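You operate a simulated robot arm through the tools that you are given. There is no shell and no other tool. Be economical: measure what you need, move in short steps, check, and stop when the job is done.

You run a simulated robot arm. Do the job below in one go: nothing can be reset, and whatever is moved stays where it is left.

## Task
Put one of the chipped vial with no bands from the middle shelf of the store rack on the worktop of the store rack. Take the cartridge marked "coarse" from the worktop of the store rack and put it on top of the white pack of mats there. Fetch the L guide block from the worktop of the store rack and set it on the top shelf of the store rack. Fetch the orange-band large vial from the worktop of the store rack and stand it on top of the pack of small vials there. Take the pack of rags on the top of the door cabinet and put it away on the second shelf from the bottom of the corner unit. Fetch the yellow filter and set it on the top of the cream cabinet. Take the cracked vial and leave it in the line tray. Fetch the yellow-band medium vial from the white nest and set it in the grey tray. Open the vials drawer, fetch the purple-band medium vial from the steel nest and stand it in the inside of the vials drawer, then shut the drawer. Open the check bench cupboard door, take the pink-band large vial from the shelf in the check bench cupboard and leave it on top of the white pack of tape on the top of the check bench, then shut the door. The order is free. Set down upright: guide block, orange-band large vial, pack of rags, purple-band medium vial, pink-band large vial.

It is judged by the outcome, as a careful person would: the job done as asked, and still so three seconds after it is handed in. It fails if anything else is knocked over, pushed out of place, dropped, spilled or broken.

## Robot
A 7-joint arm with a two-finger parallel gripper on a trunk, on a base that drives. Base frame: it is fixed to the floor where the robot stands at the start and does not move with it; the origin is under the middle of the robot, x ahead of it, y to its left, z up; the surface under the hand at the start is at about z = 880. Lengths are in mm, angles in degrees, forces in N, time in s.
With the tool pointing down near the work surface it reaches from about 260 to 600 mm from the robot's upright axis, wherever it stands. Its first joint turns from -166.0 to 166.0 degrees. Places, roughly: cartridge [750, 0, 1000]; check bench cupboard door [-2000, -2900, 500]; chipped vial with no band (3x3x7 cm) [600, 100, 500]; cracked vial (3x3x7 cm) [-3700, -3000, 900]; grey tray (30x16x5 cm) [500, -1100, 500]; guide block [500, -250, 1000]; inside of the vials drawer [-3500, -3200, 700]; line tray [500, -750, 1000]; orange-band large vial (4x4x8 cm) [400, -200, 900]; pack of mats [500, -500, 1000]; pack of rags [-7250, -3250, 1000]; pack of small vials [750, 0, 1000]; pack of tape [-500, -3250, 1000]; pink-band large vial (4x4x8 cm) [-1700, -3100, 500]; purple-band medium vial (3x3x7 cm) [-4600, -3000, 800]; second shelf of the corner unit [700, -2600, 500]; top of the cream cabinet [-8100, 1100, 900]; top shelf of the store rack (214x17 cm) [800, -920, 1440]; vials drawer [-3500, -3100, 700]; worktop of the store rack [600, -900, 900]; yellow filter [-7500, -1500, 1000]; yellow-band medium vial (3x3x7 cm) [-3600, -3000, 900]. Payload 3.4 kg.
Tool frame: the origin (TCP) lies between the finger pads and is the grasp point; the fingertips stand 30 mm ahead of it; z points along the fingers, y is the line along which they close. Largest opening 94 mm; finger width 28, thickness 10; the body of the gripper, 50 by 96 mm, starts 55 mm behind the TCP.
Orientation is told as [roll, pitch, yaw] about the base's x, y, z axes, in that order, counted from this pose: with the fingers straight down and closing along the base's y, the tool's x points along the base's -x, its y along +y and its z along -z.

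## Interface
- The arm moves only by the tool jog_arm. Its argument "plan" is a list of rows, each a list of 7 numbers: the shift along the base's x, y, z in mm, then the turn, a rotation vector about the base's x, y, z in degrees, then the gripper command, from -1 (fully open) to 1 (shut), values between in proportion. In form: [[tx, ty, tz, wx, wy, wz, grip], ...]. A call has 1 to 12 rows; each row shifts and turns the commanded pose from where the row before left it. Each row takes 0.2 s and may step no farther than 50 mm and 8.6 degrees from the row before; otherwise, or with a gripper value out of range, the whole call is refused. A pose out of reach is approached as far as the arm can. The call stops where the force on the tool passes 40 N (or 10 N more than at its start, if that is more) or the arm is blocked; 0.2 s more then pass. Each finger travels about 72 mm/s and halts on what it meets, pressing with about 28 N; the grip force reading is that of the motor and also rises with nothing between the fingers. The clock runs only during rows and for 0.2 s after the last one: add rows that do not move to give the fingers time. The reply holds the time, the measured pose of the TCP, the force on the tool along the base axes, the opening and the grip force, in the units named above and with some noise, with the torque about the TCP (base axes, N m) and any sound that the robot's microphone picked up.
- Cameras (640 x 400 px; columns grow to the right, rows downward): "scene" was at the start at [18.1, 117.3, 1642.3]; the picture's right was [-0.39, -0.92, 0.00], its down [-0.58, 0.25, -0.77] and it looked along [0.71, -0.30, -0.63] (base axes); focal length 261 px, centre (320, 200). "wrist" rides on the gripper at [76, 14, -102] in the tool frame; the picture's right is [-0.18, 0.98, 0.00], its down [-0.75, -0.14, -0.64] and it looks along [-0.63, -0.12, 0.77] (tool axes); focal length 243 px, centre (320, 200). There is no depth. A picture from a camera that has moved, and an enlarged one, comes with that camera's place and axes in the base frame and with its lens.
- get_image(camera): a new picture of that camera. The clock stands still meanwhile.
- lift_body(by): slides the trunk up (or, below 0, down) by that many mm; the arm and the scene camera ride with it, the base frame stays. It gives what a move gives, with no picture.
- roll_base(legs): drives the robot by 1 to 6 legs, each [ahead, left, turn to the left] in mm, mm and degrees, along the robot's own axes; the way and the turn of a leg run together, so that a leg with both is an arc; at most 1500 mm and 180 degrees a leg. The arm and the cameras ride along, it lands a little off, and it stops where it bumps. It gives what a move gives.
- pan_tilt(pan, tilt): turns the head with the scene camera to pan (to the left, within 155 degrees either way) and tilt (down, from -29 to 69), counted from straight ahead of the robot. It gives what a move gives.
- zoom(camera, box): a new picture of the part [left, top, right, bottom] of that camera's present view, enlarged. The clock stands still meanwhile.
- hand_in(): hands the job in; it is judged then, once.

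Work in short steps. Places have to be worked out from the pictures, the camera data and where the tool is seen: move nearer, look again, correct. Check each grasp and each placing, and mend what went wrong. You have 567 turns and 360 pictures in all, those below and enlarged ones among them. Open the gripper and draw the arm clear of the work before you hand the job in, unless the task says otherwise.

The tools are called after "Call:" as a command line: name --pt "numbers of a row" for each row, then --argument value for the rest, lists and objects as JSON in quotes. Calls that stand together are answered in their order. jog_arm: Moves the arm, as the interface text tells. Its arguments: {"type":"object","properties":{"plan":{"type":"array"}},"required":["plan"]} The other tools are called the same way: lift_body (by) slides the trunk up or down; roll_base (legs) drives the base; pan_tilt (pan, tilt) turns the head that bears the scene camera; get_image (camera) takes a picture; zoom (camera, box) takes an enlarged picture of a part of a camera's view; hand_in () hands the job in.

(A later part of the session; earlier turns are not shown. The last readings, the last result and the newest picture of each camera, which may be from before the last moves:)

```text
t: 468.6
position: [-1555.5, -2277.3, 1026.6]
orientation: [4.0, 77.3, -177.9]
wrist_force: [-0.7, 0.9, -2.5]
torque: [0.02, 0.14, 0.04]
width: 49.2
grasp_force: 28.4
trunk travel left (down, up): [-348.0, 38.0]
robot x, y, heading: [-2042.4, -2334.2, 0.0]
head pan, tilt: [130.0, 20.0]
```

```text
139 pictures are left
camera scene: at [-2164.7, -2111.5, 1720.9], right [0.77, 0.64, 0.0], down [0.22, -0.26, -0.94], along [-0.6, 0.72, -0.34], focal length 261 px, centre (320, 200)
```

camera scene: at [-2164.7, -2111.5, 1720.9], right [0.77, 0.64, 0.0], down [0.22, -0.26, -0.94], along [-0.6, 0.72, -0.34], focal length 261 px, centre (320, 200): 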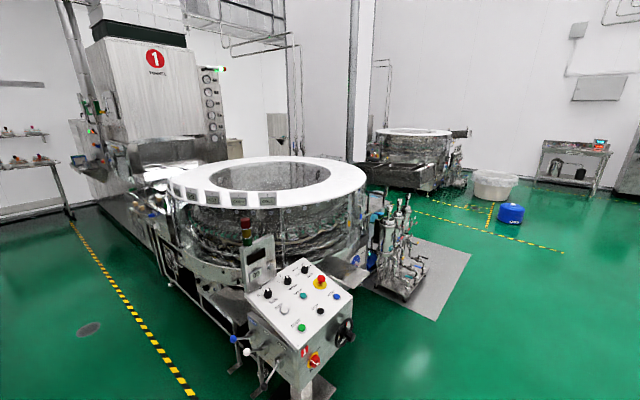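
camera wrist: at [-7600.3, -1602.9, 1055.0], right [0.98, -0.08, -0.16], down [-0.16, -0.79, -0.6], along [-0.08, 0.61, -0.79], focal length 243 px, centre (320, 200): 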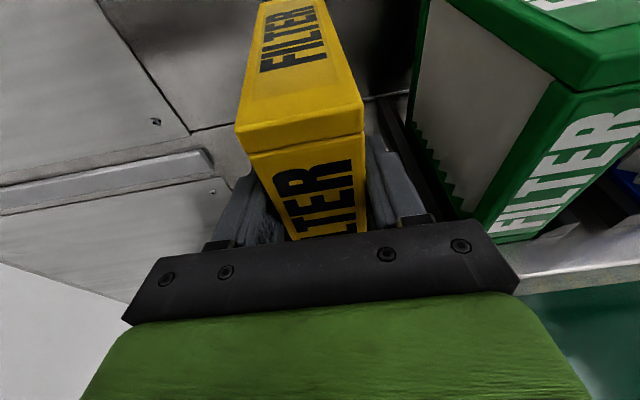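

The floor to the north is open east of the pump skid. I go north around it, then look west.

Call:
roll_base --legs '[[450, 0, 0], [0, 0, 90], [1500, 0, 0], [1500, 0, 0], [950, 0, 0]]'

Call:
pan_tilt --pan 90 --tilt 15

Call:
get_image --camera "scene"

```text
t: 493.9
position: [-1593.3, 2118.2, 1025.5]
orientation: [4.2, 77.4, -89.1]
wrist_force: [0.2, -1.0, -1.2]
torque: [-0.15, 0.01, 0.0]
width: 49.2
grasp_force: 28.1
trunk travel left (down, up): [-348.0, 38.0]
robot x, y, heading: [-1549.3, 1628.4, 89.0]
head pan, tilt: [130.0, 20.0]
```

```text
t: 495.0
position: [-1594.7, 2117.6, 1026.2]
orientation: [4.1, 77.3, -88.9]
wrist_force: [0.6, -0.2, -1.9]
torque: [-0.12, 0.01, 0.02]
width: 49.0
grasp_force: 28.4
trunk travel left (down, up): [-348.0, 38.0]
robot x, y, heading: [-1549.0, 1628.5, 89.2]
head pan, tilt: [90.0, 15.0]
```

```text
138 pictures are left
camera scene: at [-1793.9, 1572.3, 1729.0], right [0.02, 1.0, 0.0], down [0.26, 0.0, -0.97], along [-0.97, 0.02, -0.26], focal length 261 px, centre (320, 200)
```

scene: 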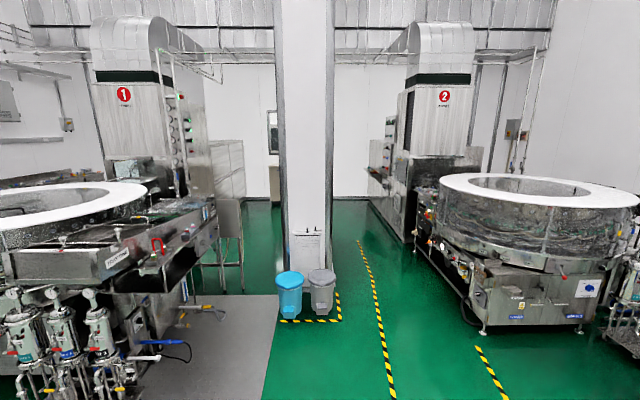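

Call:
zoom --camera "scene" --box '[190, 90, 430, 250]'

```text
2.50 times, centred on (310, 170) of scene
camera zoom: at [-1793.9, 1572.3, 1729.0], right [0.02, 1.0, 0.0], down [0.26, 0.0, -0.97], along [-0.97, 0.02, -0.26], focal length 652 px, centre (345, 275)
```

zoom: 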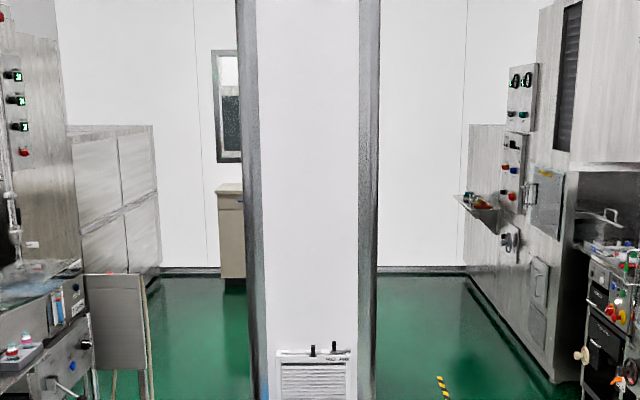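

The cream cabinet is visible at the far end. I'll pass north of the pillar (y≈2250), heading west.

Call:
roll_base --legs '[[0, 0, 90.8], [0, -620, 0], [1500, 0, 0], [1500, 0, 0], [1400, 0, 0]]'

Call:
pan_tilt --pan 15 --tilt 15

Call:
get_image --camera "scene"

```text
t: 523.0
position: [-6432.5, 2129.7, 1025.5]
orientation: [4.1, 77.3, 3.5]
wrist_force: [0.5, -0.7, -3.1]
torque: [-0.02, -0.14, 0.0]
width: 49.2
grasp_force: 28.1
trunk travel left (down, up): [-348.0, 38.0]
robot x, y, heading: [-5946.4, 2197.7, -178.8]
head pan, tilt: [90.0, 15.0]
```

```text
t: 524.4
position: [-6431.6, 2128.8, 1026.7]
orientation: [4.1, 77.4, 3.4]
wrist_force: [0.2, -0.2, -2.0]
torque: [0.03, -0.16, 0.01]
width: 49.0
grasp_force: 28.1
trunk travel left (down, up): [-348.0, 38.0]
robot x, y, heading: [-5946.9, 2196.6, -178.7]
head pan, tilt: [15.0, 15.0]
```

```text
136 pictures are left
camera scene: at [-5972.8, 2018.7, 1729.0], right [-0.28, 0.96, 0.0], down [0.25, 0.07, -0.97], along [-0.93, -0.27, -0.26], focal length 261 px, centre (320, 200)
```

scene: 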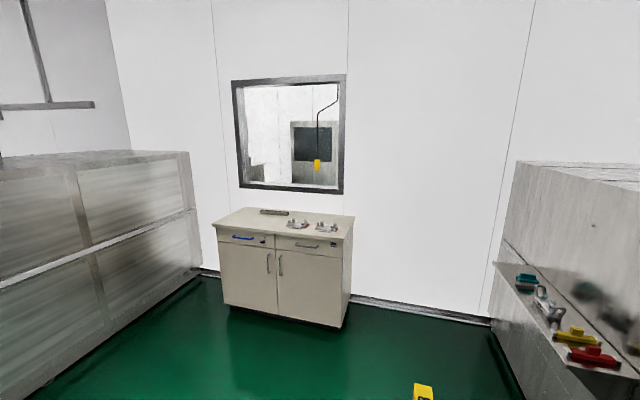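

Cream cabinet in view; I drive up to its front-right part.

Call:
roll_base --legs '[[0, 750, -1], [1200, 0, 0]]'

Call:
pan_tilt --pan 0 --tilt 30

Call:
get_image --camera "scene"

Call:
get_image --camera "wrist"

```text
t: 526.6
position: [-6430.8, 1842.3, 1024.4]
orientation: [4.8, 77.1, 5.3]
wrist_force: [-0.5, -1.7, -2.1]
torque: [-0.02, -0.14, -0.04]
width: 49.4
grasp_force: 27.4
trunk travel left (down, up): [-348.0, 38.0]
robot x, y, heading: [-5949.0, 1923.7, -177.4]
head pan, tilt: [15.0, 15.0]
stopped in leg 1: the robot was blocked; the commanded pose is now the measured one
```

```text
t: 527.4
position: [-6430.6, 1847.2, 1025.5]
orientation: [4.1, 77.4, 4.5]
wrist_force: [0.2, -0.1, -1.5]
torque: [0.01, -0.14, 0.02]
width: 49.2
grasp_force: 28.0
trunk travel left (down, up): [-348.0, 38.0]
robot x, y, heading: [-5940.0, 1927.2, -177.3]
head pan, tilt: [0.0, 30.0]
```

```text
135 pictures are left
camera scene: at [-5969.3, 1770.2, 1704.9], right [-0.05, 1.0, 0.0], down [0.5, 0.02, -0.87], along [-0.87, -0.04, -0.5], focal length 261 px, centre (320, 200)
```

scene: 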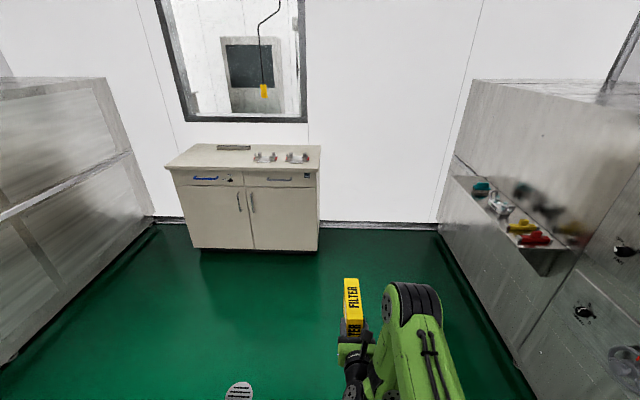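

```text
134 pictures are left
camera wrist: at [-6347.7, 1860.3, 1122.9], right [0.03, 0.99, -0.16], down [0.79, -0.12, -0.6], along [-0.61, -0.11, -0.79], focal length 243 px, centre (320, 200)
```

wrist: 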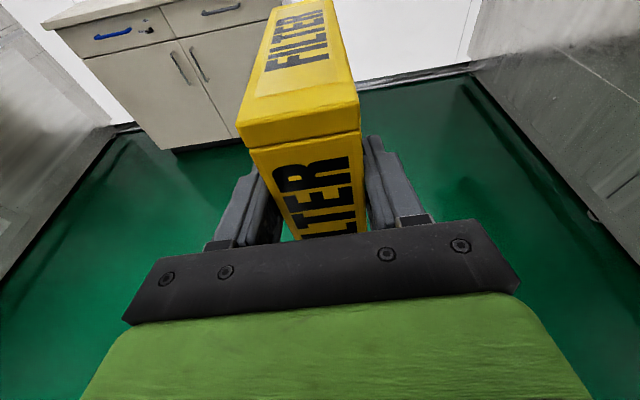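

The base bumped something on its left. I look there.

Call:
pan_tilt --pan 100 --tilt 45

Call:
get_image --camera "scene"

```text
t: 529.1
position: [-6430.1, 1845.7, 1025.1]
orientation: [4.0, 77.2, 4.6]
wrist_force: [-1.6, -0.4, -2.9]
torque: [0.01, -0.15, 0.02]
width: 49.1
grasp_force: 28.0
trunk travel left (down, up): [-348.0, 38.0]
robot x, y, heading: [-5944.5, 1921.7, -177.2]
head pan, tilt: [100.0, 45.0]
```

```text
133 pictures are left
camera scene: at [-5862.0, 1694.7, 1682.3], right [-0.98, -0.22, 0.0], down [-0.15, 0.69, -0.71], along [0.15, -0.69, -0.71], focal length 261 px, centre (320, 200)
```

scene: 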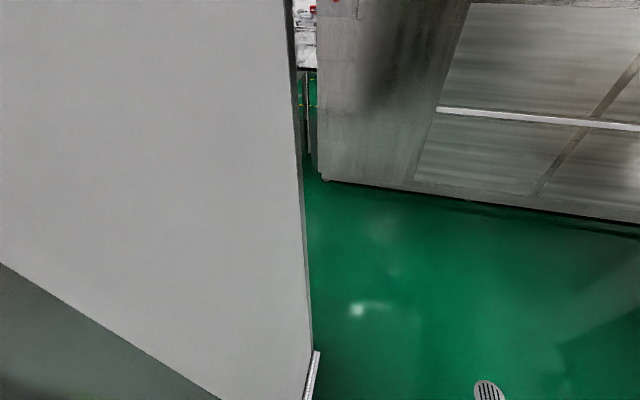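

It is just a long wall section. I step clear right, go ahead past its end, then left.

Call:
roll_base --legs '[[0, -40, -2.7], [800, 0, 0], [0, 520, 0], [350, 0, 0]]'

Call:
pan_tilt --pan 0 --tilt 35

Call:
get_image --camera "scene"

Call:
get_image --camera "wrist"

```text
t: 538.3
position: [-7574.7, 1411.2, 1024.3]
orientation: [4.0, 77.2, 1.6]
wrist_force: [-0.2, -0.3, -2.2]
torque: [0.0, -0.11, -0.04]
width: 49.3
grasp_force: 27.8
trunk travel left (down, up): [-348.0, 38.0]
robot x, y, heading: [-7088.2, 1464.5, 179.6]
head pan, tilt: [100.0, 45.0]
```

```text
t: 540.0
position: [-7573.4, 1411.8, 1025.9]
orientation: [4.0, 77.2, 1.7]
wrist_force: [0.0, -0.4, -2.9]
torque: [-0.02, -0.13, 0.01]
width: 49.3
grasp_force: 27.9
trunk travel left (down, up): [-348.0, 38.0]
robot x, y, heading: [-7086.2, 1466.0, 179.8]
head pan, tilt: [0.0, 35.0]
```

```text
132 pictures are left
camera scene: at [-7115.8, 1312.6, 1697.0], right [0.0, 1.0, 0.0], down [0.57, 0.0, -0.82], along [-0.82, 0.0, -0.57], focal length 261 px, centre (320, 200)
```

scene: 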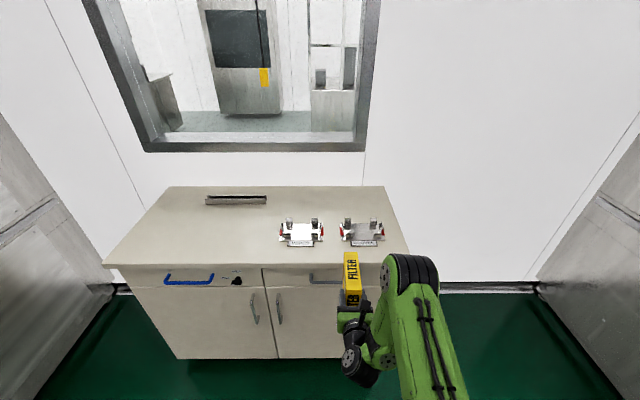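

```text
131 pictures are left
camera wrist: at [-7491.5, 1421.0, 1122.7], right [0.08, 0.98, -0.16], down [0.79, -0.16, -0.6], along [-0.61, -0.08, -0.79], focal length 243 px, centre (320, 200)
```

wrist: 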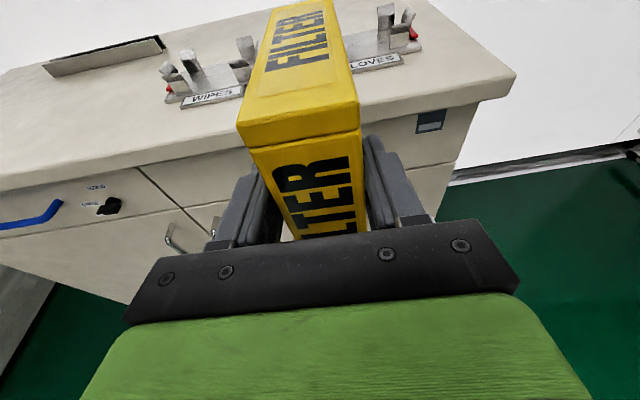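

Cabinet top z≈900, front edge x≈-7820, y 460–1690; holders occupy y>1130. The free front-left area around (-7950,800) is best. I shift left 610 and advance.

Call:
roll_base --legs '[[0, 610, 0], [330, 0, 0]]'

Call:
get_image --camera "scene"

Call:
get_image --camera "wrist"

```text
t: 545.1
position: [-7916.5, 833.2, 1024.9]
orientation: [4.0, 77.2, 1.7]
wrist_force: [-0.2, 0.2, -2.4]
torque: [0.04, -0.15, 0.02]
width: 49.0
grasp_force: 27.8
trunk travel left (down, up): [-348.0, 38.0]
robot x, y, heading: [-7428.7, 886.9, 179.7]
head pan, tilt: [0.0, 35.0]
```

```text
130 pictures are left
camera scene: at [-7458.5, 734.0, 1697.0], right [0.0, 1.0, 0.0], down [0.57, 0.0, -0.82], along [-0.82, 0.0, -0.57], focal length 261 px, centre (320, 200)
```

scene: 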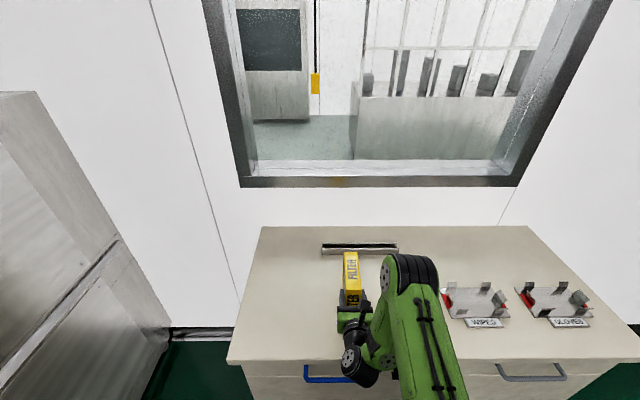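

```text
129 pictures are left
camera wrist: at [-7833.7, 842.6, 1122.4], right [0.08, 0.98, -0.16], down [0.79, -0.16, -0.59], along [-0.61, -0.08, -0.79], focal length 243 px, centre (320, 200)
```

wrist: 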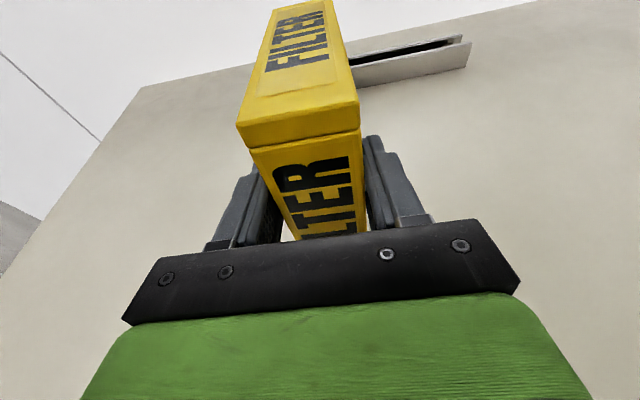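

Clear spot. I lower toward the top (expected TCP ≈965).

Call:
jog_arm --pt "0 0 -25 0 0 0 1" --pt "0 0 -20 0 0 0 1" --pt "0 0 -6 0 0 0 1" --pt "0 0 -4 0 0 0 1" --pt "0 0 0 0 0 0 1"

Call:
jog_arm --pt "0 0 -4 0 0 0 1" --pt "0 0 -3 0 0 0 1" --pt "0 0 0 0 0 0 1"

Call:
jog_arm --pt "0 0 -3 0 0 0 1" --pt "0 0 -3 0 0 0 1" --pt "0 0 0 0 0 0 1"

```text
t: 546.4
position: [-7913.2, 833.8, 971.3]
orientation: [4.0, 77.4, 1.6]
wrist_force: [0.2, -5.2, 23.4]
torque: [-0.54, 0.07, 0.0]
width: 49.3
grasp_force: 27.9
trunk travel left (down, up): [-348.0, 38.0]
robot x, y, heading: [-7423.8, 889.3, 179.5]
head pan, tilt: [0.0, 35.0]
```

```text
t: 547.1
position: [-7913.3, 833.1, 962.9]
orientation: [4.1, 77.4, 1.7]
wrist_force: [4.0, -1.0, 23.8]
torque: [-0.48, -0.1, -0.02]
width: 49.4
grasp_force: 27.9
trunk travel left (down, up): [-348.0, 38.0]
robot x, y, heading: [-7427.8, 886.0, 179.8]
head pan, tilt: [0.0, 35.0]
```

```text
t: 547.7
position: [-7914.2, 833.0, 962.8]
orientation: [3.4, 77.8, 1.0]
wrist_force: [10.9, 2.5, 19.7]
torque: [-0.3, -1.97, 0.39]
width: 49.4
grasp_force: 27.9
trunk travel left (down, up): [-348.0, 38.0]
robot x, y, heading: [-7427.9, 890.4, 179.7]
head pan, tilt: [0.0, 35.0]
stopped in row 2: the force on the tool passed its limit at 44 N (the readings are from after the stop); the commanded pose is now the measured one
```

Contact. I ease up and open the fingers.

Call:
jog_arm --pt "0 0 2 0 0 0 1" --pt "0 0 1 0 0 0 0.2" --pt "0 0 0 0 0 0 -0.2" --pt "0 0 0 0 0 0 -0.5" --pt "0 0 0 0 0 0 -0.6"

Call:
get_image --camera "wrist"

```text
t: 548.9
position: [-7915.9, 833.1, 962.4]
orientation: [3.8, 77.4, 1.3]
wrist_force: [0.3, 0.3, -0.9]
torque: [-0.01, -0.02, -0.01]
width: 75.4
grasp_force: 0.1
trunk travel left (down, up): [-348.0, 38.0]
robot x, y, heading: [-7427.8, 889.0, 179.7]
head pan, tilt: [0.0, 35.0]
```

```text
128 pictures are left
camera wrist: at [-7833.1, 843.0, 1060.0], right [0.08, 0.98, -0.17], down [0.78, -0.16, -0.6], along [-0.62, -0.08, -0.78], focal length 243 px, centre (320, 200)
```

wrist: 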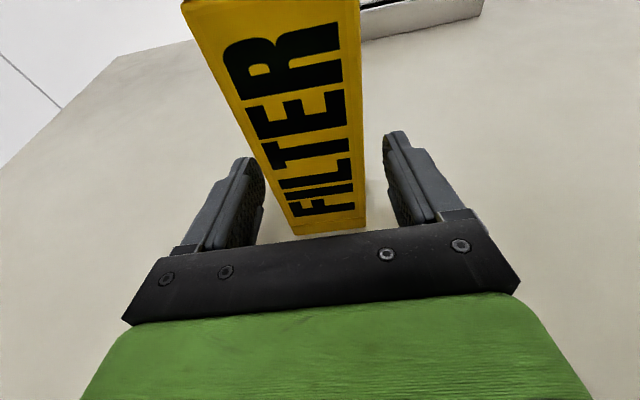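

It stands on the cabinet. I back out and check.

Call:
jog_arm --pt "20 0 0 0 0 0 -0.7" --pt "40 0 0 0 0 0 -0.7"

Call:
roll_base --legs '[[-250, 0, 0]]'

Call:
get_image --camera "wrist"

Call:
get_image --camera "scene"

```text
t: 549.5
position: [-7850.7, 831.3, 963.1]
orientation: [3.7, 77.5, 1.2]
wrist_force: [-0.3, -0.1, 0.6]
torque: [-0.02, -0.01, 0.01]
width: 79.9
grasp_force: 0.1
trunk travel left (down, up): [-348.0, 38.0]
robot x, y, heading: [-7428.7, 887.8, 179.7]
head pan, tilt: [0.0, 35.0]
```

```text
t: 551.3
position: [-7596.8, 829.9, 962.7]
orientation: [3.8, 77.5, 1.5]
wrist_force: [0.4, 0.2, 0.2]
torque: [0.06, 0.03, 0.02]
width: 80.1
grasp_force: 0.1
trunk travel left (down, up): [-348.0, 38.0]
robot x, y, heading: [-7172.8, 883.1, 180.0]
head pan, tilt: [0.0, 35.0]
```

```text
127 pictures are left
camera wrist: at [-7513.8, 840.0, 1059.1], right [0.08, 0.98, -0.17], down [0.78, -0.16, -0.6], along [-0.62, -0.08, -0.78], focal length 243 px, centre (320, 200)
```

wrist: 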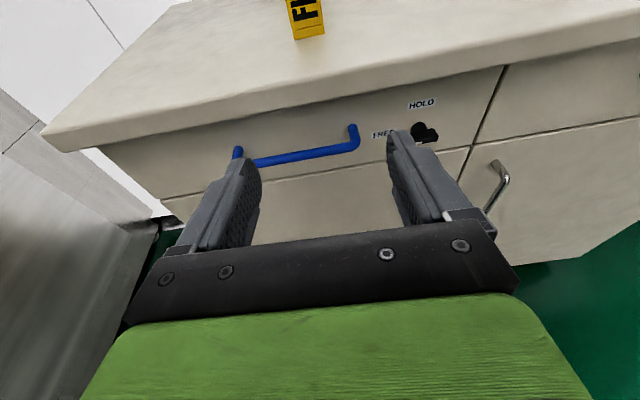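

```text
126 pictures are left
camera scene: at [-7201.3, 733.2, 1697.1], right [0.0, 1.0, 0.0], down [0.57, 0.0, -0.82], along [-0.82, 0.0, -0.57], focal length 261 px, centre (320, 200)
```

scene: 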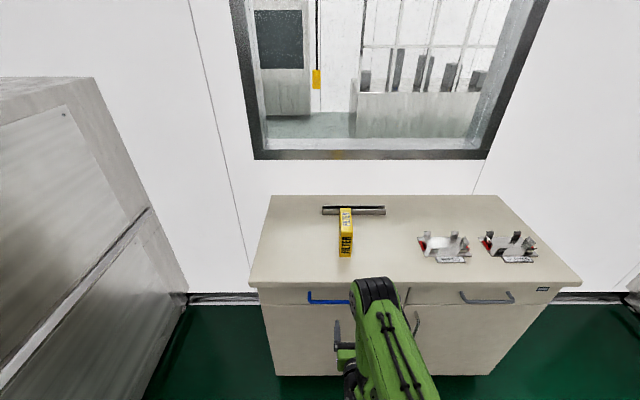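

Call:
zoom --camera "scene" --box '[300, 190, 400, 270]'

```text
5.00 times, centred on (350, 230) of scene
camera zoom: at [-7201.3, 733.2, 1697.1], right [0.0, 1.0, 0.0], down [0.57, 0.0, -0.82], along [-0.82, 0.0, -0.57], focal length 1304 px, centre (170, 50)
```

zoom: 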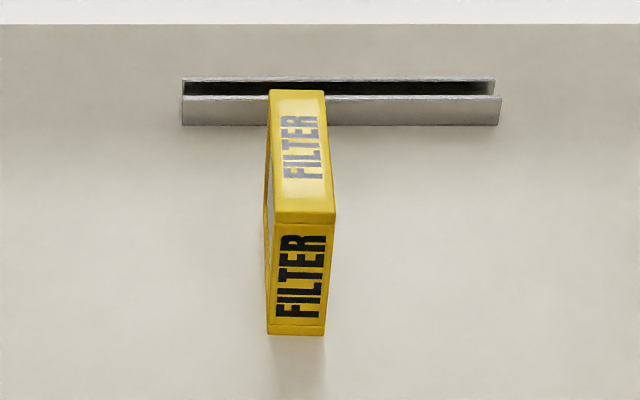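

The filter is placed. Next the rags: back out the same way and around into the south aisle.

Call:
roll_base --legs '[[0, -1370, 0], [-1500, 0, 0], [-1500, 0, 0], [-1500, 0, 0], [-1120, 0, 0]]'

```text
t: 580.6
position: [-2949.2, 2294.6, 964.7]
orientation: [3.7, 77.9, 1.5]
wrist_force: [1.2, -0.2, 1.4]
torque: [0.01, 0.02, -0.01]
width: 79.9
grasp_force: 0.1
trunk travel left (down, up): [-348.0, 38.0]
robot x, y, heading: [-2529.6, 2348.7, 180.1]
head pan, tilt: [0.0, 35.0]
stopped in leg 5: the robot was blocked; the commanded pose is now the measured one
```

Blocked on something behind at x≈-2530. I look there.

Call:
pan_tilt --pan 150 --tilt 40

Call:
get_image --camera "scene"

Call:
pan_tilt --pan -150 --tilt 40

Call:
get_image --camera "scene"

```text
t: 583.0
position: [-2953.6, 2294.5, 962.3]
orientation: [3.7, 77.6, 1.5]
wrist_force: [-0.9, -1.0, -0.1]
torque: [-0.01, -0.01, 0.0]
width: 80.0
grasp_force: 0.0
trunk travel left (down, up): [-348.0, 38.0]
robot x, y, heading: [-2530.3, 2349.5, 180.1]
head pan, tilt: [150.0, 40.0]
```

```text
124 pictures are left
camera scene: at [-2396.7, 2154.9, 1689.5], right [-0.5, -0.87, 0.0], down [-0.56, 0.32, -0.77], along [0.66, -0.38, -0.64], focal length 261 px, centre (320, 200)
```

scene: 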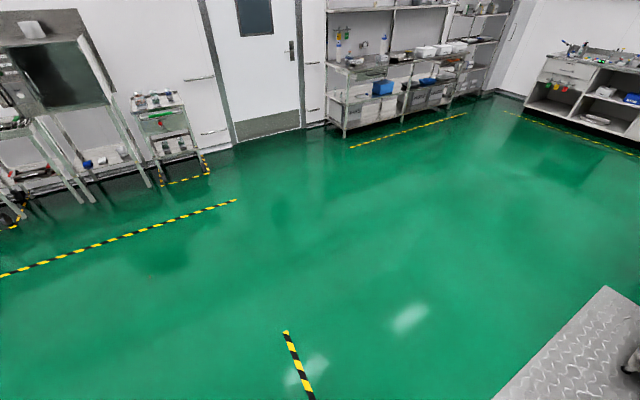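

```text
t: 587.1
position: [-2953.3, 2294.0, 961.9]
orientation: [3.7, 77.6, 1.5]
wrist_force: [1.0, -0.2, 0.0]
torque: [-0.02, 0.01, -0.01]
width: 80.0
grasp_force: 0.2
trunk travel left (down, up): [-348.0, 38.0]
robot x, y, heading: [-2531.4, 2350.7, 179.9]
head pan, tilt: [-150.0, 40.0]
```

```text
123 pictures are left
camera scene: at [-2396.7, 2240.0, 1689.5], right [0.5, -0.87, 0.0], down [-0.56, -0.32, -0.77], along [0.66, 0.38, -0.64], focal length 261 px, centre (320, 200)
```

scene: 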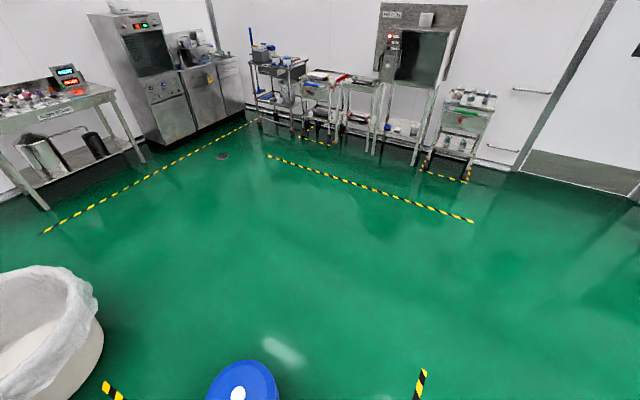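

The blue drum may have been touched. I move away (ahead/left) and look at it.

Call:
roll_base --legs '[[100, 0, 0], [0, 600, 0]]'

Call:
pan_tilt --pan -120 --tilt 40

Call:
get_image --camera "scene"

```text
t: 591.2
position: [-3059.2, 1714.9, 962.1]
orientation: [3.8, 77.6, 0.9]
wrist_force: [0.0, -0.6, 0.5]
torque: [0.01, 0.03, -0.01]
width: 79.8
grasp_force: 0.2
trunk travel left (down, up): [-348.0, 38.0]
robot x, y, heading: [-2635.0, 1765.3, 179.2]
head pan, tilt: [-150.0, 40.0]
```

```text
t: 592.1
position: [-3060.5, 1716.0, 960.2]
orientation: [3.8, 77.7, 0.9]
wrist_force: [-0.4, -0.7, -0.1]
torque: [0.0, -0.03, 0.02]
width: 79.8
grasp_force: 0.0
trunk travel left (down, up): [-348.0, 38.0]
robot x, y, heading: [-2630.9, 1765.2, 179.2]
head pan, tilt: [-120.0, 40.0]
```

```text
122 pictures are left
camera scene: at [-2533.3, 1685.8, 1689.5], right [0.86, -0.51, 0.0], down [-0.33, -0.55, -0.77], along [0.39, 0.66, -0.64], focal length 261 px, centre (320, 200)
```

scene: 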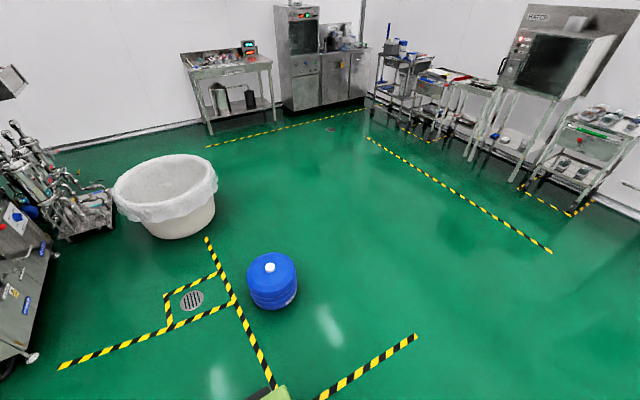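

The drum's position relative to the floor lines is unchanged. I continue: back east, then south, then west into the aisle.

Call:
roll_base --legs '[[-1080, 0, 0.8], [0, 1500, 0], [0, 1500, 0], [0, 1060, 0]]'

Call:
roll_base --legs '[[1500, 0, 0], [1500, 0, 0], [1500, 0, 0], [800, 0, 0]]'

Call:
pan_tilt --pan 40 --tilt 25

Call:
get_image --camera "scene"

```text
t: 616.7
position: [-1731.0, -2354.7, 962.4]
orientation: [3.7, 77.5, 6.4]
wrist_force: [0.3, 0.0, -0.5]
torque: [-0.01, 0.0, 0.03]
width: 79.9
grasp_force: 0.0
trunk travel left (down, up): [-348.0, 38.0]
robot x, y, heading: [-1312.5, -2260.4, -175.0]
head pan, tilt: [-120.0, 40.0]
```

```text
t: 642.1
position: [-7019.7, -2549.2, 960.9]
orientation: [3.7, 77.5, 2.2]
wrist_force: [0.2, 0.7, 0.4]
torque: [0.0, -0.01, 0.0]
width: 80.1
grasp_force: 0.0
trunk travel left (down, up): [-348.0, 38.0]
robot x, y, heading: [-6596.3, -2487.9, -179.3]
head pan, tilt: [-120.0, 40.0]
```

```text
t: 644.5
position: [-7018.4, -2550.5, 962.3]
orientation: [3.6, 77.6, 2.2]
wrist_force: [-1.2, 0.4, 0.1]
torque: [0.02, -0.01, 0.01]
width: 79.8
grasp_force: 0.1
trunk travel left (down, up): [-348.0, 38.0]
robot x, y, heading: [-6597.3, -2487.2, -179.4]
head pan, tilt: [40.0, 25.0]
```

```text
121 pictures are left
camera scene: at [-6604.1, -2700.9, 1712.8], right [-0.65, 0.76, 0.0], down [0.32, 0.28, -0.91], along [-0.69, -0.59, -0.42], focal length 261 px, centre (320, 200)
```

scene: 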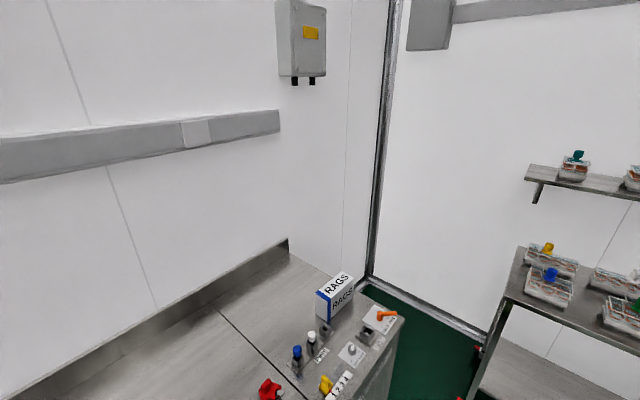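

Rags pack near (-7180,-3160). I move north a bit, turn to face south and line up.

Call:
roll_base --legs '[[0, -330, 0], [0, 0, 89.5], [0, -560, 0]]'

Call:
pan_tilt --pan 0 --tilt 35

Call:
get_image --camera "scene"

Call:
get_image --camera "wrist"

```text
t: 653.2
position: [-7096.4, -2582.0, 963.7]
orientation: [3.6, 77.6, 90.9]
wrist_force: [0.3, 0.0, -0.2]
torque: [-0.01, 0.01, 0.03]
width: 80.0
grasp_force: 0.1
trunk travel left (down, up): [-348.0, 38.0]
robot x, y, heading: [-7150.8, -2157.4, -90.5]
head pan, tilt: [40.0, 25.0]
```

```text
t: 654.3
position: [-7096.1, -2582.7, 962.3]
orientation: [3.7, 77.6, 91.1]
wrist_force: [-0.1, -0.3, -0.2]
torque: [-0.02, 0.01, 0.01]
width: 79.9
grasp_force: 0.0
trunk travel left (down, up): [-348.0, 38.0]
robot x, y, heading: [-7147.8, -2158.4, -90.7]
head pan, tilt: [0.0, 35.0]
```

```text
120 pictures are left
camera scene: at [-6999.1, -2188.9, 1697.1], right [-1.0, 0.01, 0.0], down [0.0, 0.57, -0.82], along [-0.01, -0.82, -0.57], focal length 261 px, centre (320, 200)
```

scene: 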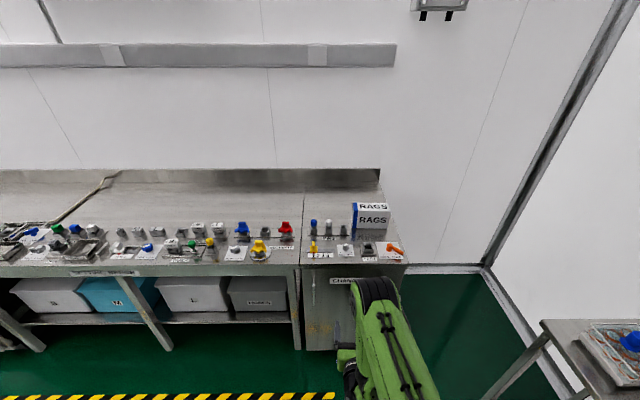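

```text
119 pictures are left
camera wrist: at [-7107.0, -2499.1, 1058.9], right [-0.98, 0.08, -0.17], down [0.17, 0.78, -0.6], along [0.08, -0.62, -0.78], focal length 243 px, centre (320, 200)
```

wrist: 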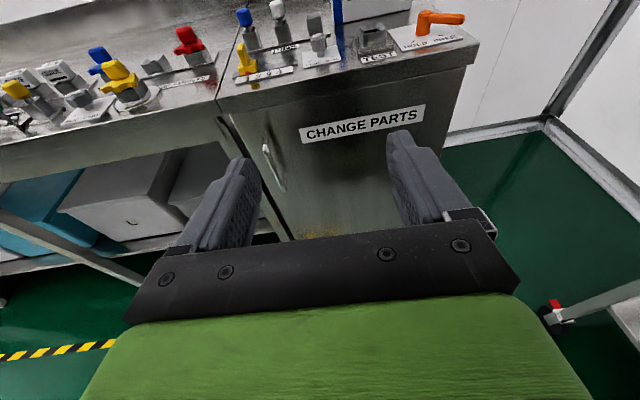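

Call:
zoom --camera "scene" --box '[290, 180, 420, 270]'

```text
4.44 times, centred on (355, 225) of scene
camera zoom: at [-6999.1, -2188.9, 1697.1], right [-1.0, 0.01, 0.0], down [0.0, 0.57, -0.82], along [-0.01, -0.82, -0.57], focal length 1159 px, centre (164, 89)
```

zoom: 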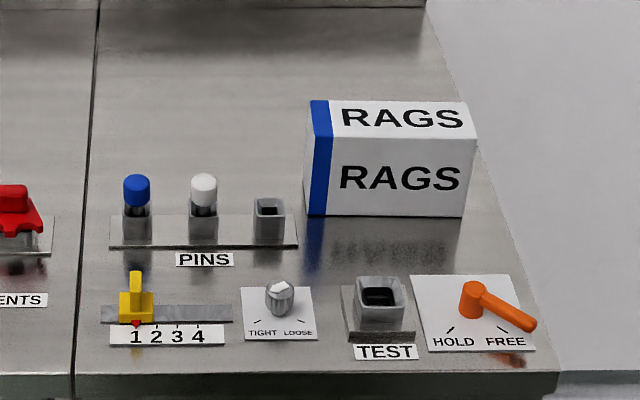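

RAGS: x -7330…-7164, y -3118…-3187, z 885–987. I'll grip its east end with the hand pointing west, pitched ~45°. First I rotate the hand in free space.

Call:
jog_arm --pt "0 -10 25 8.5 0 0 -1" --pt "0 -10 25 8.5 0 0 -1" --pt "0 -10 25 8.5 0 0 -1" --pt "0 0 20 6 0 0 -1" --pt "0 0 0 0 0 -8.5 -1" --pt "0 0 0 0 0 -8.5 -1" --pt "0 0 0 0 0 -8.5 -1" --pt "0 0 0 0 0 -8.5 -1" --pt "0 0 0 0 0 -8.5 -1" --pt "0 0 0 0 0 -8.5 -1"

Call:
jog_arm --pt "0 0 0 0 0 -8.5 -1" --pt "0 0 0 0 0 -8.5 -1" --pt "0 0 0 0 0 -8.5 -1" --pt "0 0 0 0 0 -8.5 -1" --pt "0 0 0 0 0 -5 -1" --pt "0 0 0 0 0 0 -1"

Call:
get_image --camera "scene"

Call:
get_image --camera "wrist"

```text
t: 656.5
position: [-7267.8, -2555.8, 919.7]
orientation: [2.3, 46.2, 45.0]
wrist_force: [-0.2, 0.1, 0.0]
torque: [-0.01, 0.02, 0.03]
width: 94.0
grasp_force: 0.0
out of reach, approached as far as the arm can: row 4, 5, 6, 7, 8, 9, 10
trunk travel left (down, up): [-348.0, 38.0]
robot x, y, heading: [-7148.6, -2156.5, -90.2]
head pan, tilt: [0.0, 35.0]
```

```text
t: 657.9
position: [-7264.4, -2554.9, 900.7]
orientation: [2.3, 45.4, 39.2]
wrist_force: [-0.2, -0.7, 0.4]
torque: [0.02, 0.02, 0.03]
width: 94.1
grasp_force: 0.0
out of reach, approached as far as the arm can: row 1, 2, 3, 4, 5
trunk travel left (down, up): [-348.0, 38.0]
robot x, y, heading: [-7151.2, -2162.8, -90.7]
head pan, tilt: [0.0, 35.0]
```

```text
117 pictures are left
camera scene: at [-6999.2, -2188.9, 1697.0], right [-1.0, 0.01, 0.0], down [0.0, 0.57, -0.82], along [-0.01, -0.82, -0.57], focal length 261 px, centre (320, 200)
```

scene: 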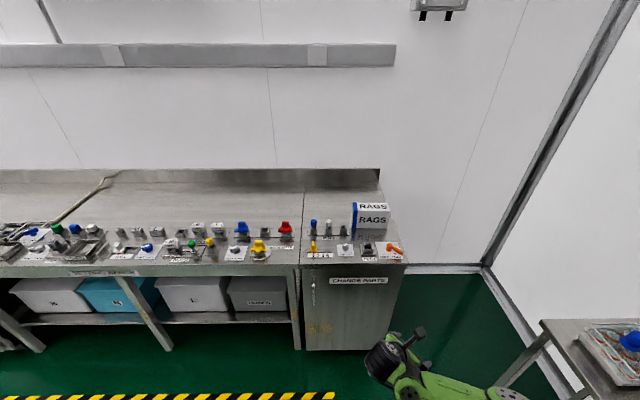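

```text
116 pictures are left
camera wrist: at [-7256.2, -2534.7, 1027.6], right [-0.5, 0.86, -0.1], down [0.87, 0.49, -0.09], along [-0.02, -0.13, -0.99], focal length 243 px, centre (320, 200)
```

wrist: 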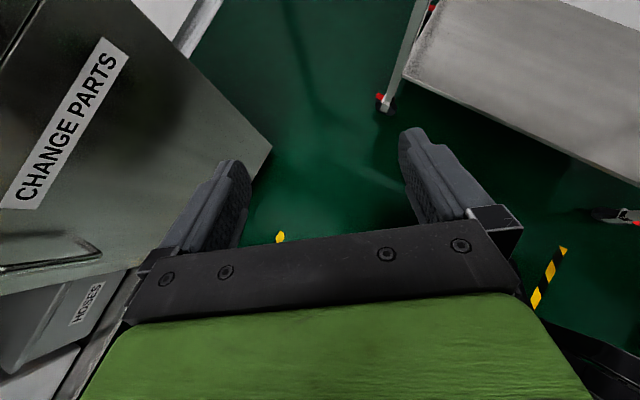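

Pointing west is kinematically awkward. Pointing east (from the pack's west end) suits this elbow side better. I rotate the other way.

Call:
jog_arm --pt "20 -10 20 0 0 8.5 -1" --pt "20 -10 20 0 0 8.5 -1" --pt "20 -10 20 0 0 8.5 -1" --pt "20 -10 20 0 0 8.5 -1" --pt "20 -10 20 0 0 8.5 -1" --pt "20 -10 20 0 0 8.5 -1" --pt "0 0 0 0 0 8.5 -1" --pt "0 0 0 0 0 8.5 -1" --pt "0 0 0 0 0 8.5 -1" --pt "0 0 0 0 0 8.5 -1"

Call:
jog_arm --pt "0 0 0 0 0 8.5 -1" --pt "0 0 0 0 0 8.5 -1" --pt "0 0 0 0 0 8.5 -1" --pt "0 0 0 0 0 8.5 -1" --pt "0 0 0 0 0 8.5 -1" --pt "0 0 0 0 0 8.5 -1" --pt "0 0 0 0 0 0 -1"

Call:
get_image --camera "scene"

```text
t: 660.1
position: [-7106.5, -2562.1, 1037.3]
orientation: [4.9, 44.2, 120.4]
wrist_force: [0.3, 0.8, 0.4]
torque: [0.01, -0.01, 0.0]
width: 94.1
grasp_force: 0.1
out of reach, approached as far as the arm can: row 8, 9, 10
trunk travel left (down, up): [-348.0, 38.0]
robot x, y, heading: [-7151.5, -2156.5, -90.4]
head pan, tilt: [0.0, 35.0]
```

```text
t: 661.7
position: [-7118.4, -2553.4, 1018.8]
orientation: [13.3, 39.0, 132.1]
wrist_force: [-0.4, -0.9, 0.3]
torque: [0.0, 0.03, -0.01]
width: 93.7
grasp_force: 0.0
out of reach, approached as far as the arm can: row 1, 2, 3, 4, 5, 6
trunk travel left (down, up): [-348.0, 38.0]
robot x, y, heading: [-7151.5, -2157.7, -90.6]
head pan, tilt: [0.0, 35.0]
```

```text
115 pictures are left
camera scene: at [-6999.3, -2188.9, 1697.1], right [-1.0, 0.01, 0.0], down [0.0, 0.57, -0.82], along [-0.01, -0.82, -0.57], focal length 261 px, centre (320, 200)
```

scene: 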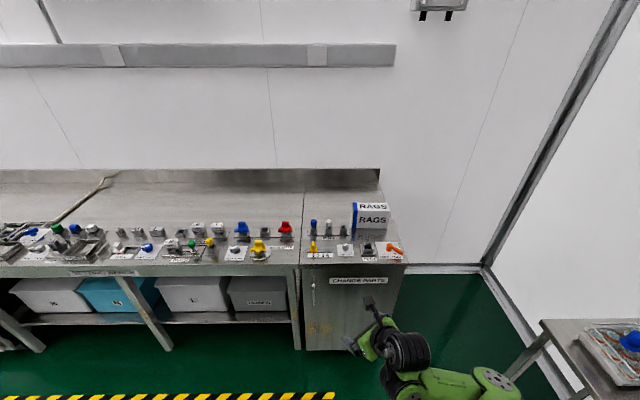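

Too folded here; I extend the arm outward and then continue rotating.

Call:
jog_arm --pt "0 -45 10 0 0 0 -1" --pt "0 -45 10 0 0 0 -1" --pt "0 -45 10 0 0 0 -1" --pt "0 -45 0 0 0 8.5 -1" --pt "0 0 0 0 0 8.5 -1" --pt "0 0 0 0 0 8.5 -1" --pt "0 0 0 0 0 8.5 -1" --pt "0 0 0 0 0 8.5 -1" --pt "0 0 0 0 0 5 -1" --pt "0 0 0 0 0 0 -1"

Call:
get_image --camera "scene"

Call:
get_image --camera "wrist"

```text
t: 663.9
position: [-7035.5, -2531.2, 1010.0]
orientation: [17.8, 35.6, 153.6]
wrist_force: [-0.5, 0.6, -0.1]
torque: [-0.04, -0.01, 0.03]
width: 94.1
grasp_force: 0.0
out of reach, approached as far as the arm can: row 1, 2, 3, 4, 5, 6, 7, 8, 9
trunk travel left (down, up): [-348.0, 38.0]
robot x, y, heading: [-7151.4, -2155.9, -90.5]
head pan, tilt: [0.0, 35.0]
```

```text
114 pictures are left
camera scene: at [-6999.2, -2189.0, 1697.0], right [-1.0, 0.01, 0.0], down [0.0, 0.57, -0.82], along [-0.01, -0.82, -0.57], focal length 261 px, centre (320, 200)
```

scene: 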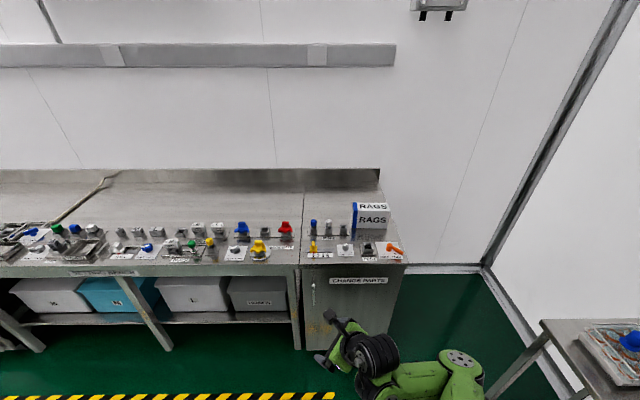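

```text
113 pictures are left
camera wrist: at [-7026.1, -2516.7, 1137.3], right [-0.71, -0.69, 0.14], down [-0.7, 0.72, 0.02], along [-0.11, -0.08, -0.99], focal length 243 px, centre (320, 200)
```

wrist: 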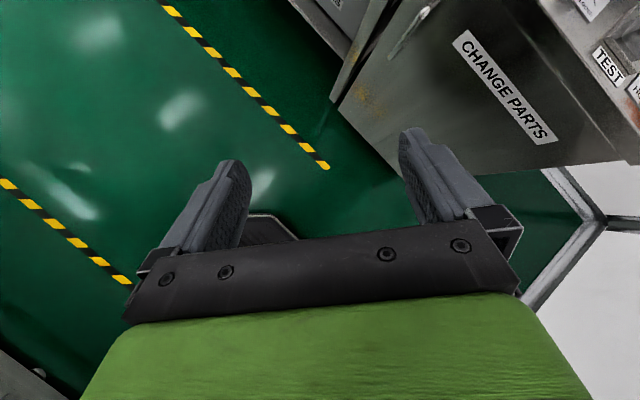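

The commanded pose seems to have run beyond reach. I bring the command back in small steps to see.

Call:
jog_arm --pt "-10 30 -30 0 0 0 -1" --pt "-10 30 -30 0 0 0 -1" --pt "-10 30 -30 0 0 0 -1" --pt "0 0 0 0 0 0 -1"

```text
t: 664.8
position: [-7015.5, -2528.9, 959.3]
orientation: [22.3, 45.5, 149.9]
wrist_force: [-0.5, 0.2, 0.8]
torque: [-0.02, 0.03, 0.03]
width: 94.1
grasp_force: 0.0
out of reach, approached as far as the arm can: row 1, 2, 3
trunk travel left (down, up): [-348.0, 38.0]
robot x, y, heading: [-7150.4, -2158.2, -90.6]
head pan, tilt: [0.0, 35.0]
stopped in row 4: the arm was blocked; the commanded pose is now the measured one
```

Call:
jog_arm --pt "0 -30 20 0 0 0 -1" --pt "0 -40 10 0 0 0 -1" --pt "0 -40 10 0 0 0 -1" --pt "0 -40 0 0 0 0 -1" --pt "0 0 0 0 0 0 -1"

Call:
get_image --camera "scene"

```text
t: 666.0
position: [-6984.0, -2588.8, 1051.5]
orientation: [22.0, 45.4, 149.6]
wrist_force: [0.4, 0.8, 0.2]
torque: [0.02, 0.02, 0.01]
width: 93.8
grasp_force: 0.1
out of reach, approached as far as the arm can: row 1, 2, 3, 4
trunk travel left (down, up): [-348.0, 38.0]
robot x, y, heading: [-7150.1, -2157.4, -90.4]
head pan, tilt: [0.0, 35.0]
```

```text
112 pictures are left
camera scene: at [-6999.7, -2188.6, 1697.1], right [-1.0, 0.01, 0.0], down [0.01, 0.57, -0.82], along [-0.01, -0.82, -0.57], focal length 261 px, centre (320, 200)
```

scene: 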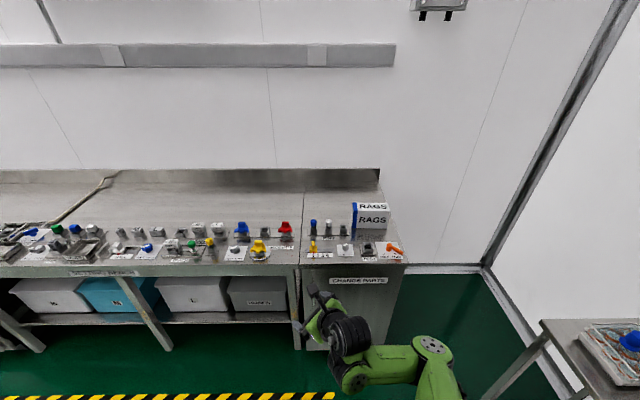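

This wrist branch won't allow it. New plan: pick the pack from straight above, turn it 90°, set it down, and regrasp its end with a tilted hand. First I restore the hand to face south.

Call:
jog_arm --pt "-15 0 0 0 0 -8.5 -1" --pt "-15 0 0 0 0 -8.5 -1" --pt "-15 0 0 0 0 -8.5 -1" --pt "-15 0 0 0 0 -8.5 -1" --pt "-15 0 0 0 0 -8.5 -1" --pt "-15 0 0 0 0 -8.5 -1" --pt "0 0 0 0 0 -8.5 -1" --pt "0 0 0 0 0 0 -1"

```text
t: 667.8
position: [-7159.7, -2559.0, 1000.8]
orientation: [21.4, 46.1, 90.5]
wrist_force: [0.7, 0.2, 0.4]
torque: [0.01, 0.01, 0.03]
width: 94.1
grasp_force: 0.1
out of reach, approached as far as the arm can: row 5, 6, 7
trunk travel left (down, up): [-348.0, 38.0]
robot x, y, heading: [-7152.9, -2160.4, -90.3]
head pan, tilt: [0.0, 35.0]
```

Call:
jog_arm --pt "0 0 10 8.5 0 0 -1" --pt "0 0 10 8.5 0 0 -1" --pt "0 0 10 8.5 0 0 -1" --pt "0 0 10 8.5 0 0 -1" --pt "0 0 10 8.5 0 0 -1" --pt "0 0 0 3.6 0 0 -1" --pt "0 0 0 0 -8.5 0 -1" --pt "0 0 0 0 -8.5 0 -1" --pt "0 0 0 0 -4.4 0 -1" --pt "0 0 0 0 0 0 -1"

Call:
get_image --camera "scene"

```text
t: 669.0
position: [-7317.2, -2447.9, 935.7]
orientation: [18.2, 18.3, 88.1]
wrist_force: [0.6, -0.1, 0.0]
torque: [-0.01, -0.02, -0.01]
width: 94.1
grasp_force: 0.1
out of reach, approached as far as the arm can: row 1, 2, 3, 4, 5, 6
trunk travel left (down, up): [-348.0, 38.0]
robot x, y, heading: [-7153.1, -2159.3, -90.4]
head pan, tilt: [0.0, 35.0]
stopped in row 6: the arm was blocked; the commanded pose is now the measured one
```

```text
111 pictures are left
camera scene: at [-6999.9, -2188.3, 1697.1], right [-1.0, 0.01, 0.0], down [0.01, 0.57, -0.82], along [-0.01, -0.82, -0.57], focal length 261 px, centre (320, 200)
```

scene: 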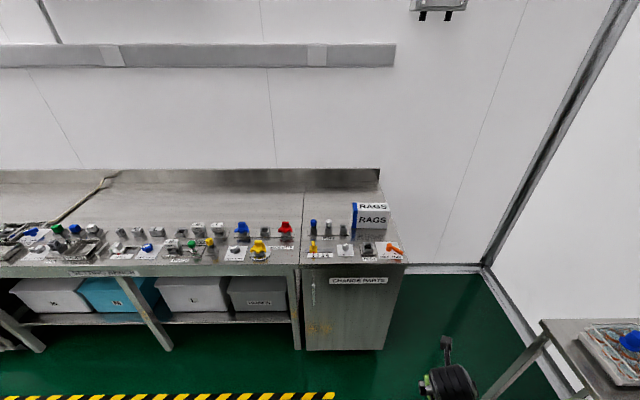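

The arm is folded awkwardly. I extend it outward to the front centre in small steps.

Call:
jog_arm --pt "20 -35 20 0 0 0 -1" --pt "20 -35 20 0 0 0 -1" --pt "20 -35 20 0 0 0 -1" --pt "20 -35 15 0 0 0 -1" --pt "20 -35 15 0 0 0 -1" --pt "20 -35 10 0 0 0 -1" --pt "20 -20 0 0 0 0 -1" --pt "0 0 0 0 0 0 -1"

Call:
get_image --camera "scene"

```text
t: 670.8
position: [-7240.7, -2459.9, 911.8]
orientation: [18.2, 18.7, 88.1]
wrist_force: [-0.4, 0.1, -0.3]
torque: [-0.01, -0.03, -0.01]
width: 94.1
grasp_force: 0.0
out of reach, approached as far as the arm can: row 1, 2, 3, 4, 5, 6, 7
trunk travel left (down, up): [-348.0, 38.0]
robot x, y, heading: [-7153.9, -2155.8, -90.6]
head pan, tilt: [0.0, 35.0]
```

```text
110 pictures are left
camera scene: at [-7000.0, -2188.3, 1697.1], right [-1.0, 0.01, 0.0], down [0.01, 0.57, -0.82], along [-0.01, -0.82, -0.57], focal length 261 px, centre (320, 200)
```

scene: 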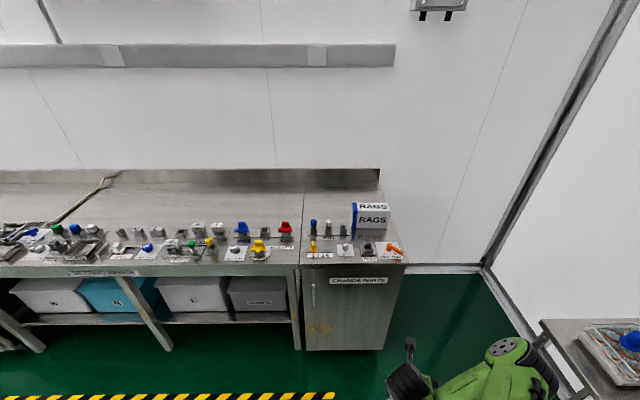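

Call:
jog_arm --pt "0 0 0 -8.5 0 0 -1" --pt "0 0 0 -8.5 0 0 -1" --pt "0 -10 0 -8.5 0 0 -1" --pt "0 -10 0 -8.5 0 0 -1" --pt "0 -10 0 0 -6 0 -1" --pt "0 -10 0 0 -6 0 -1" --pt "0 0 0 0 -6 0 -1" --pt "0 0 0 0 0 0 -1"

Call:
get_image --camera "scene"

```text
t: 671.4
position: [-7251.5, -2503.4, 933.3]
orientation: [16.2, 38.7, 84.0]
wrist_force: [-0.6, 0.2, 1.4]
torque: [-0.02, 0.03, -0.04]
width: 93.8
grasp_force: 0.1
out of reach, approached as far as the arm can: row 2
trunk travel left (down, up): [-348.0, 38.0]
robot x, y, heading: [-7151.4, -2161.2, -90.3]
head pan, tilt: [0.0, 35.0]
stopped in row 2: the arm was blocked; the commanded pose is now the measured one
```

```text
109 pictures are left
camera scene: at [-6997.8, -2190.9, 1696.9], right [-1.0, 0.01, 0.0], down [0.0, 0.57, -0.82], along [-0.01, -0.82, -0.57], focal length 261 px, centre (320, 200)
```

scene: 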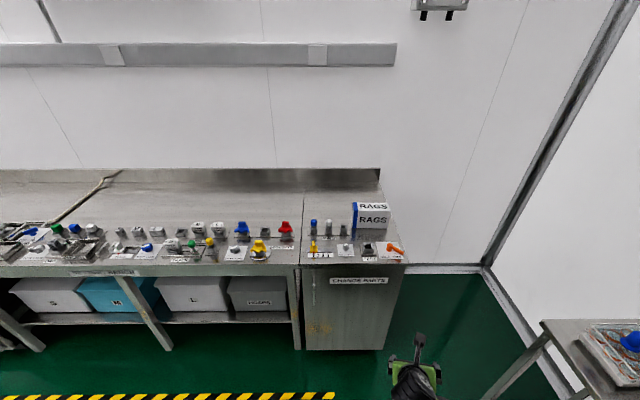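

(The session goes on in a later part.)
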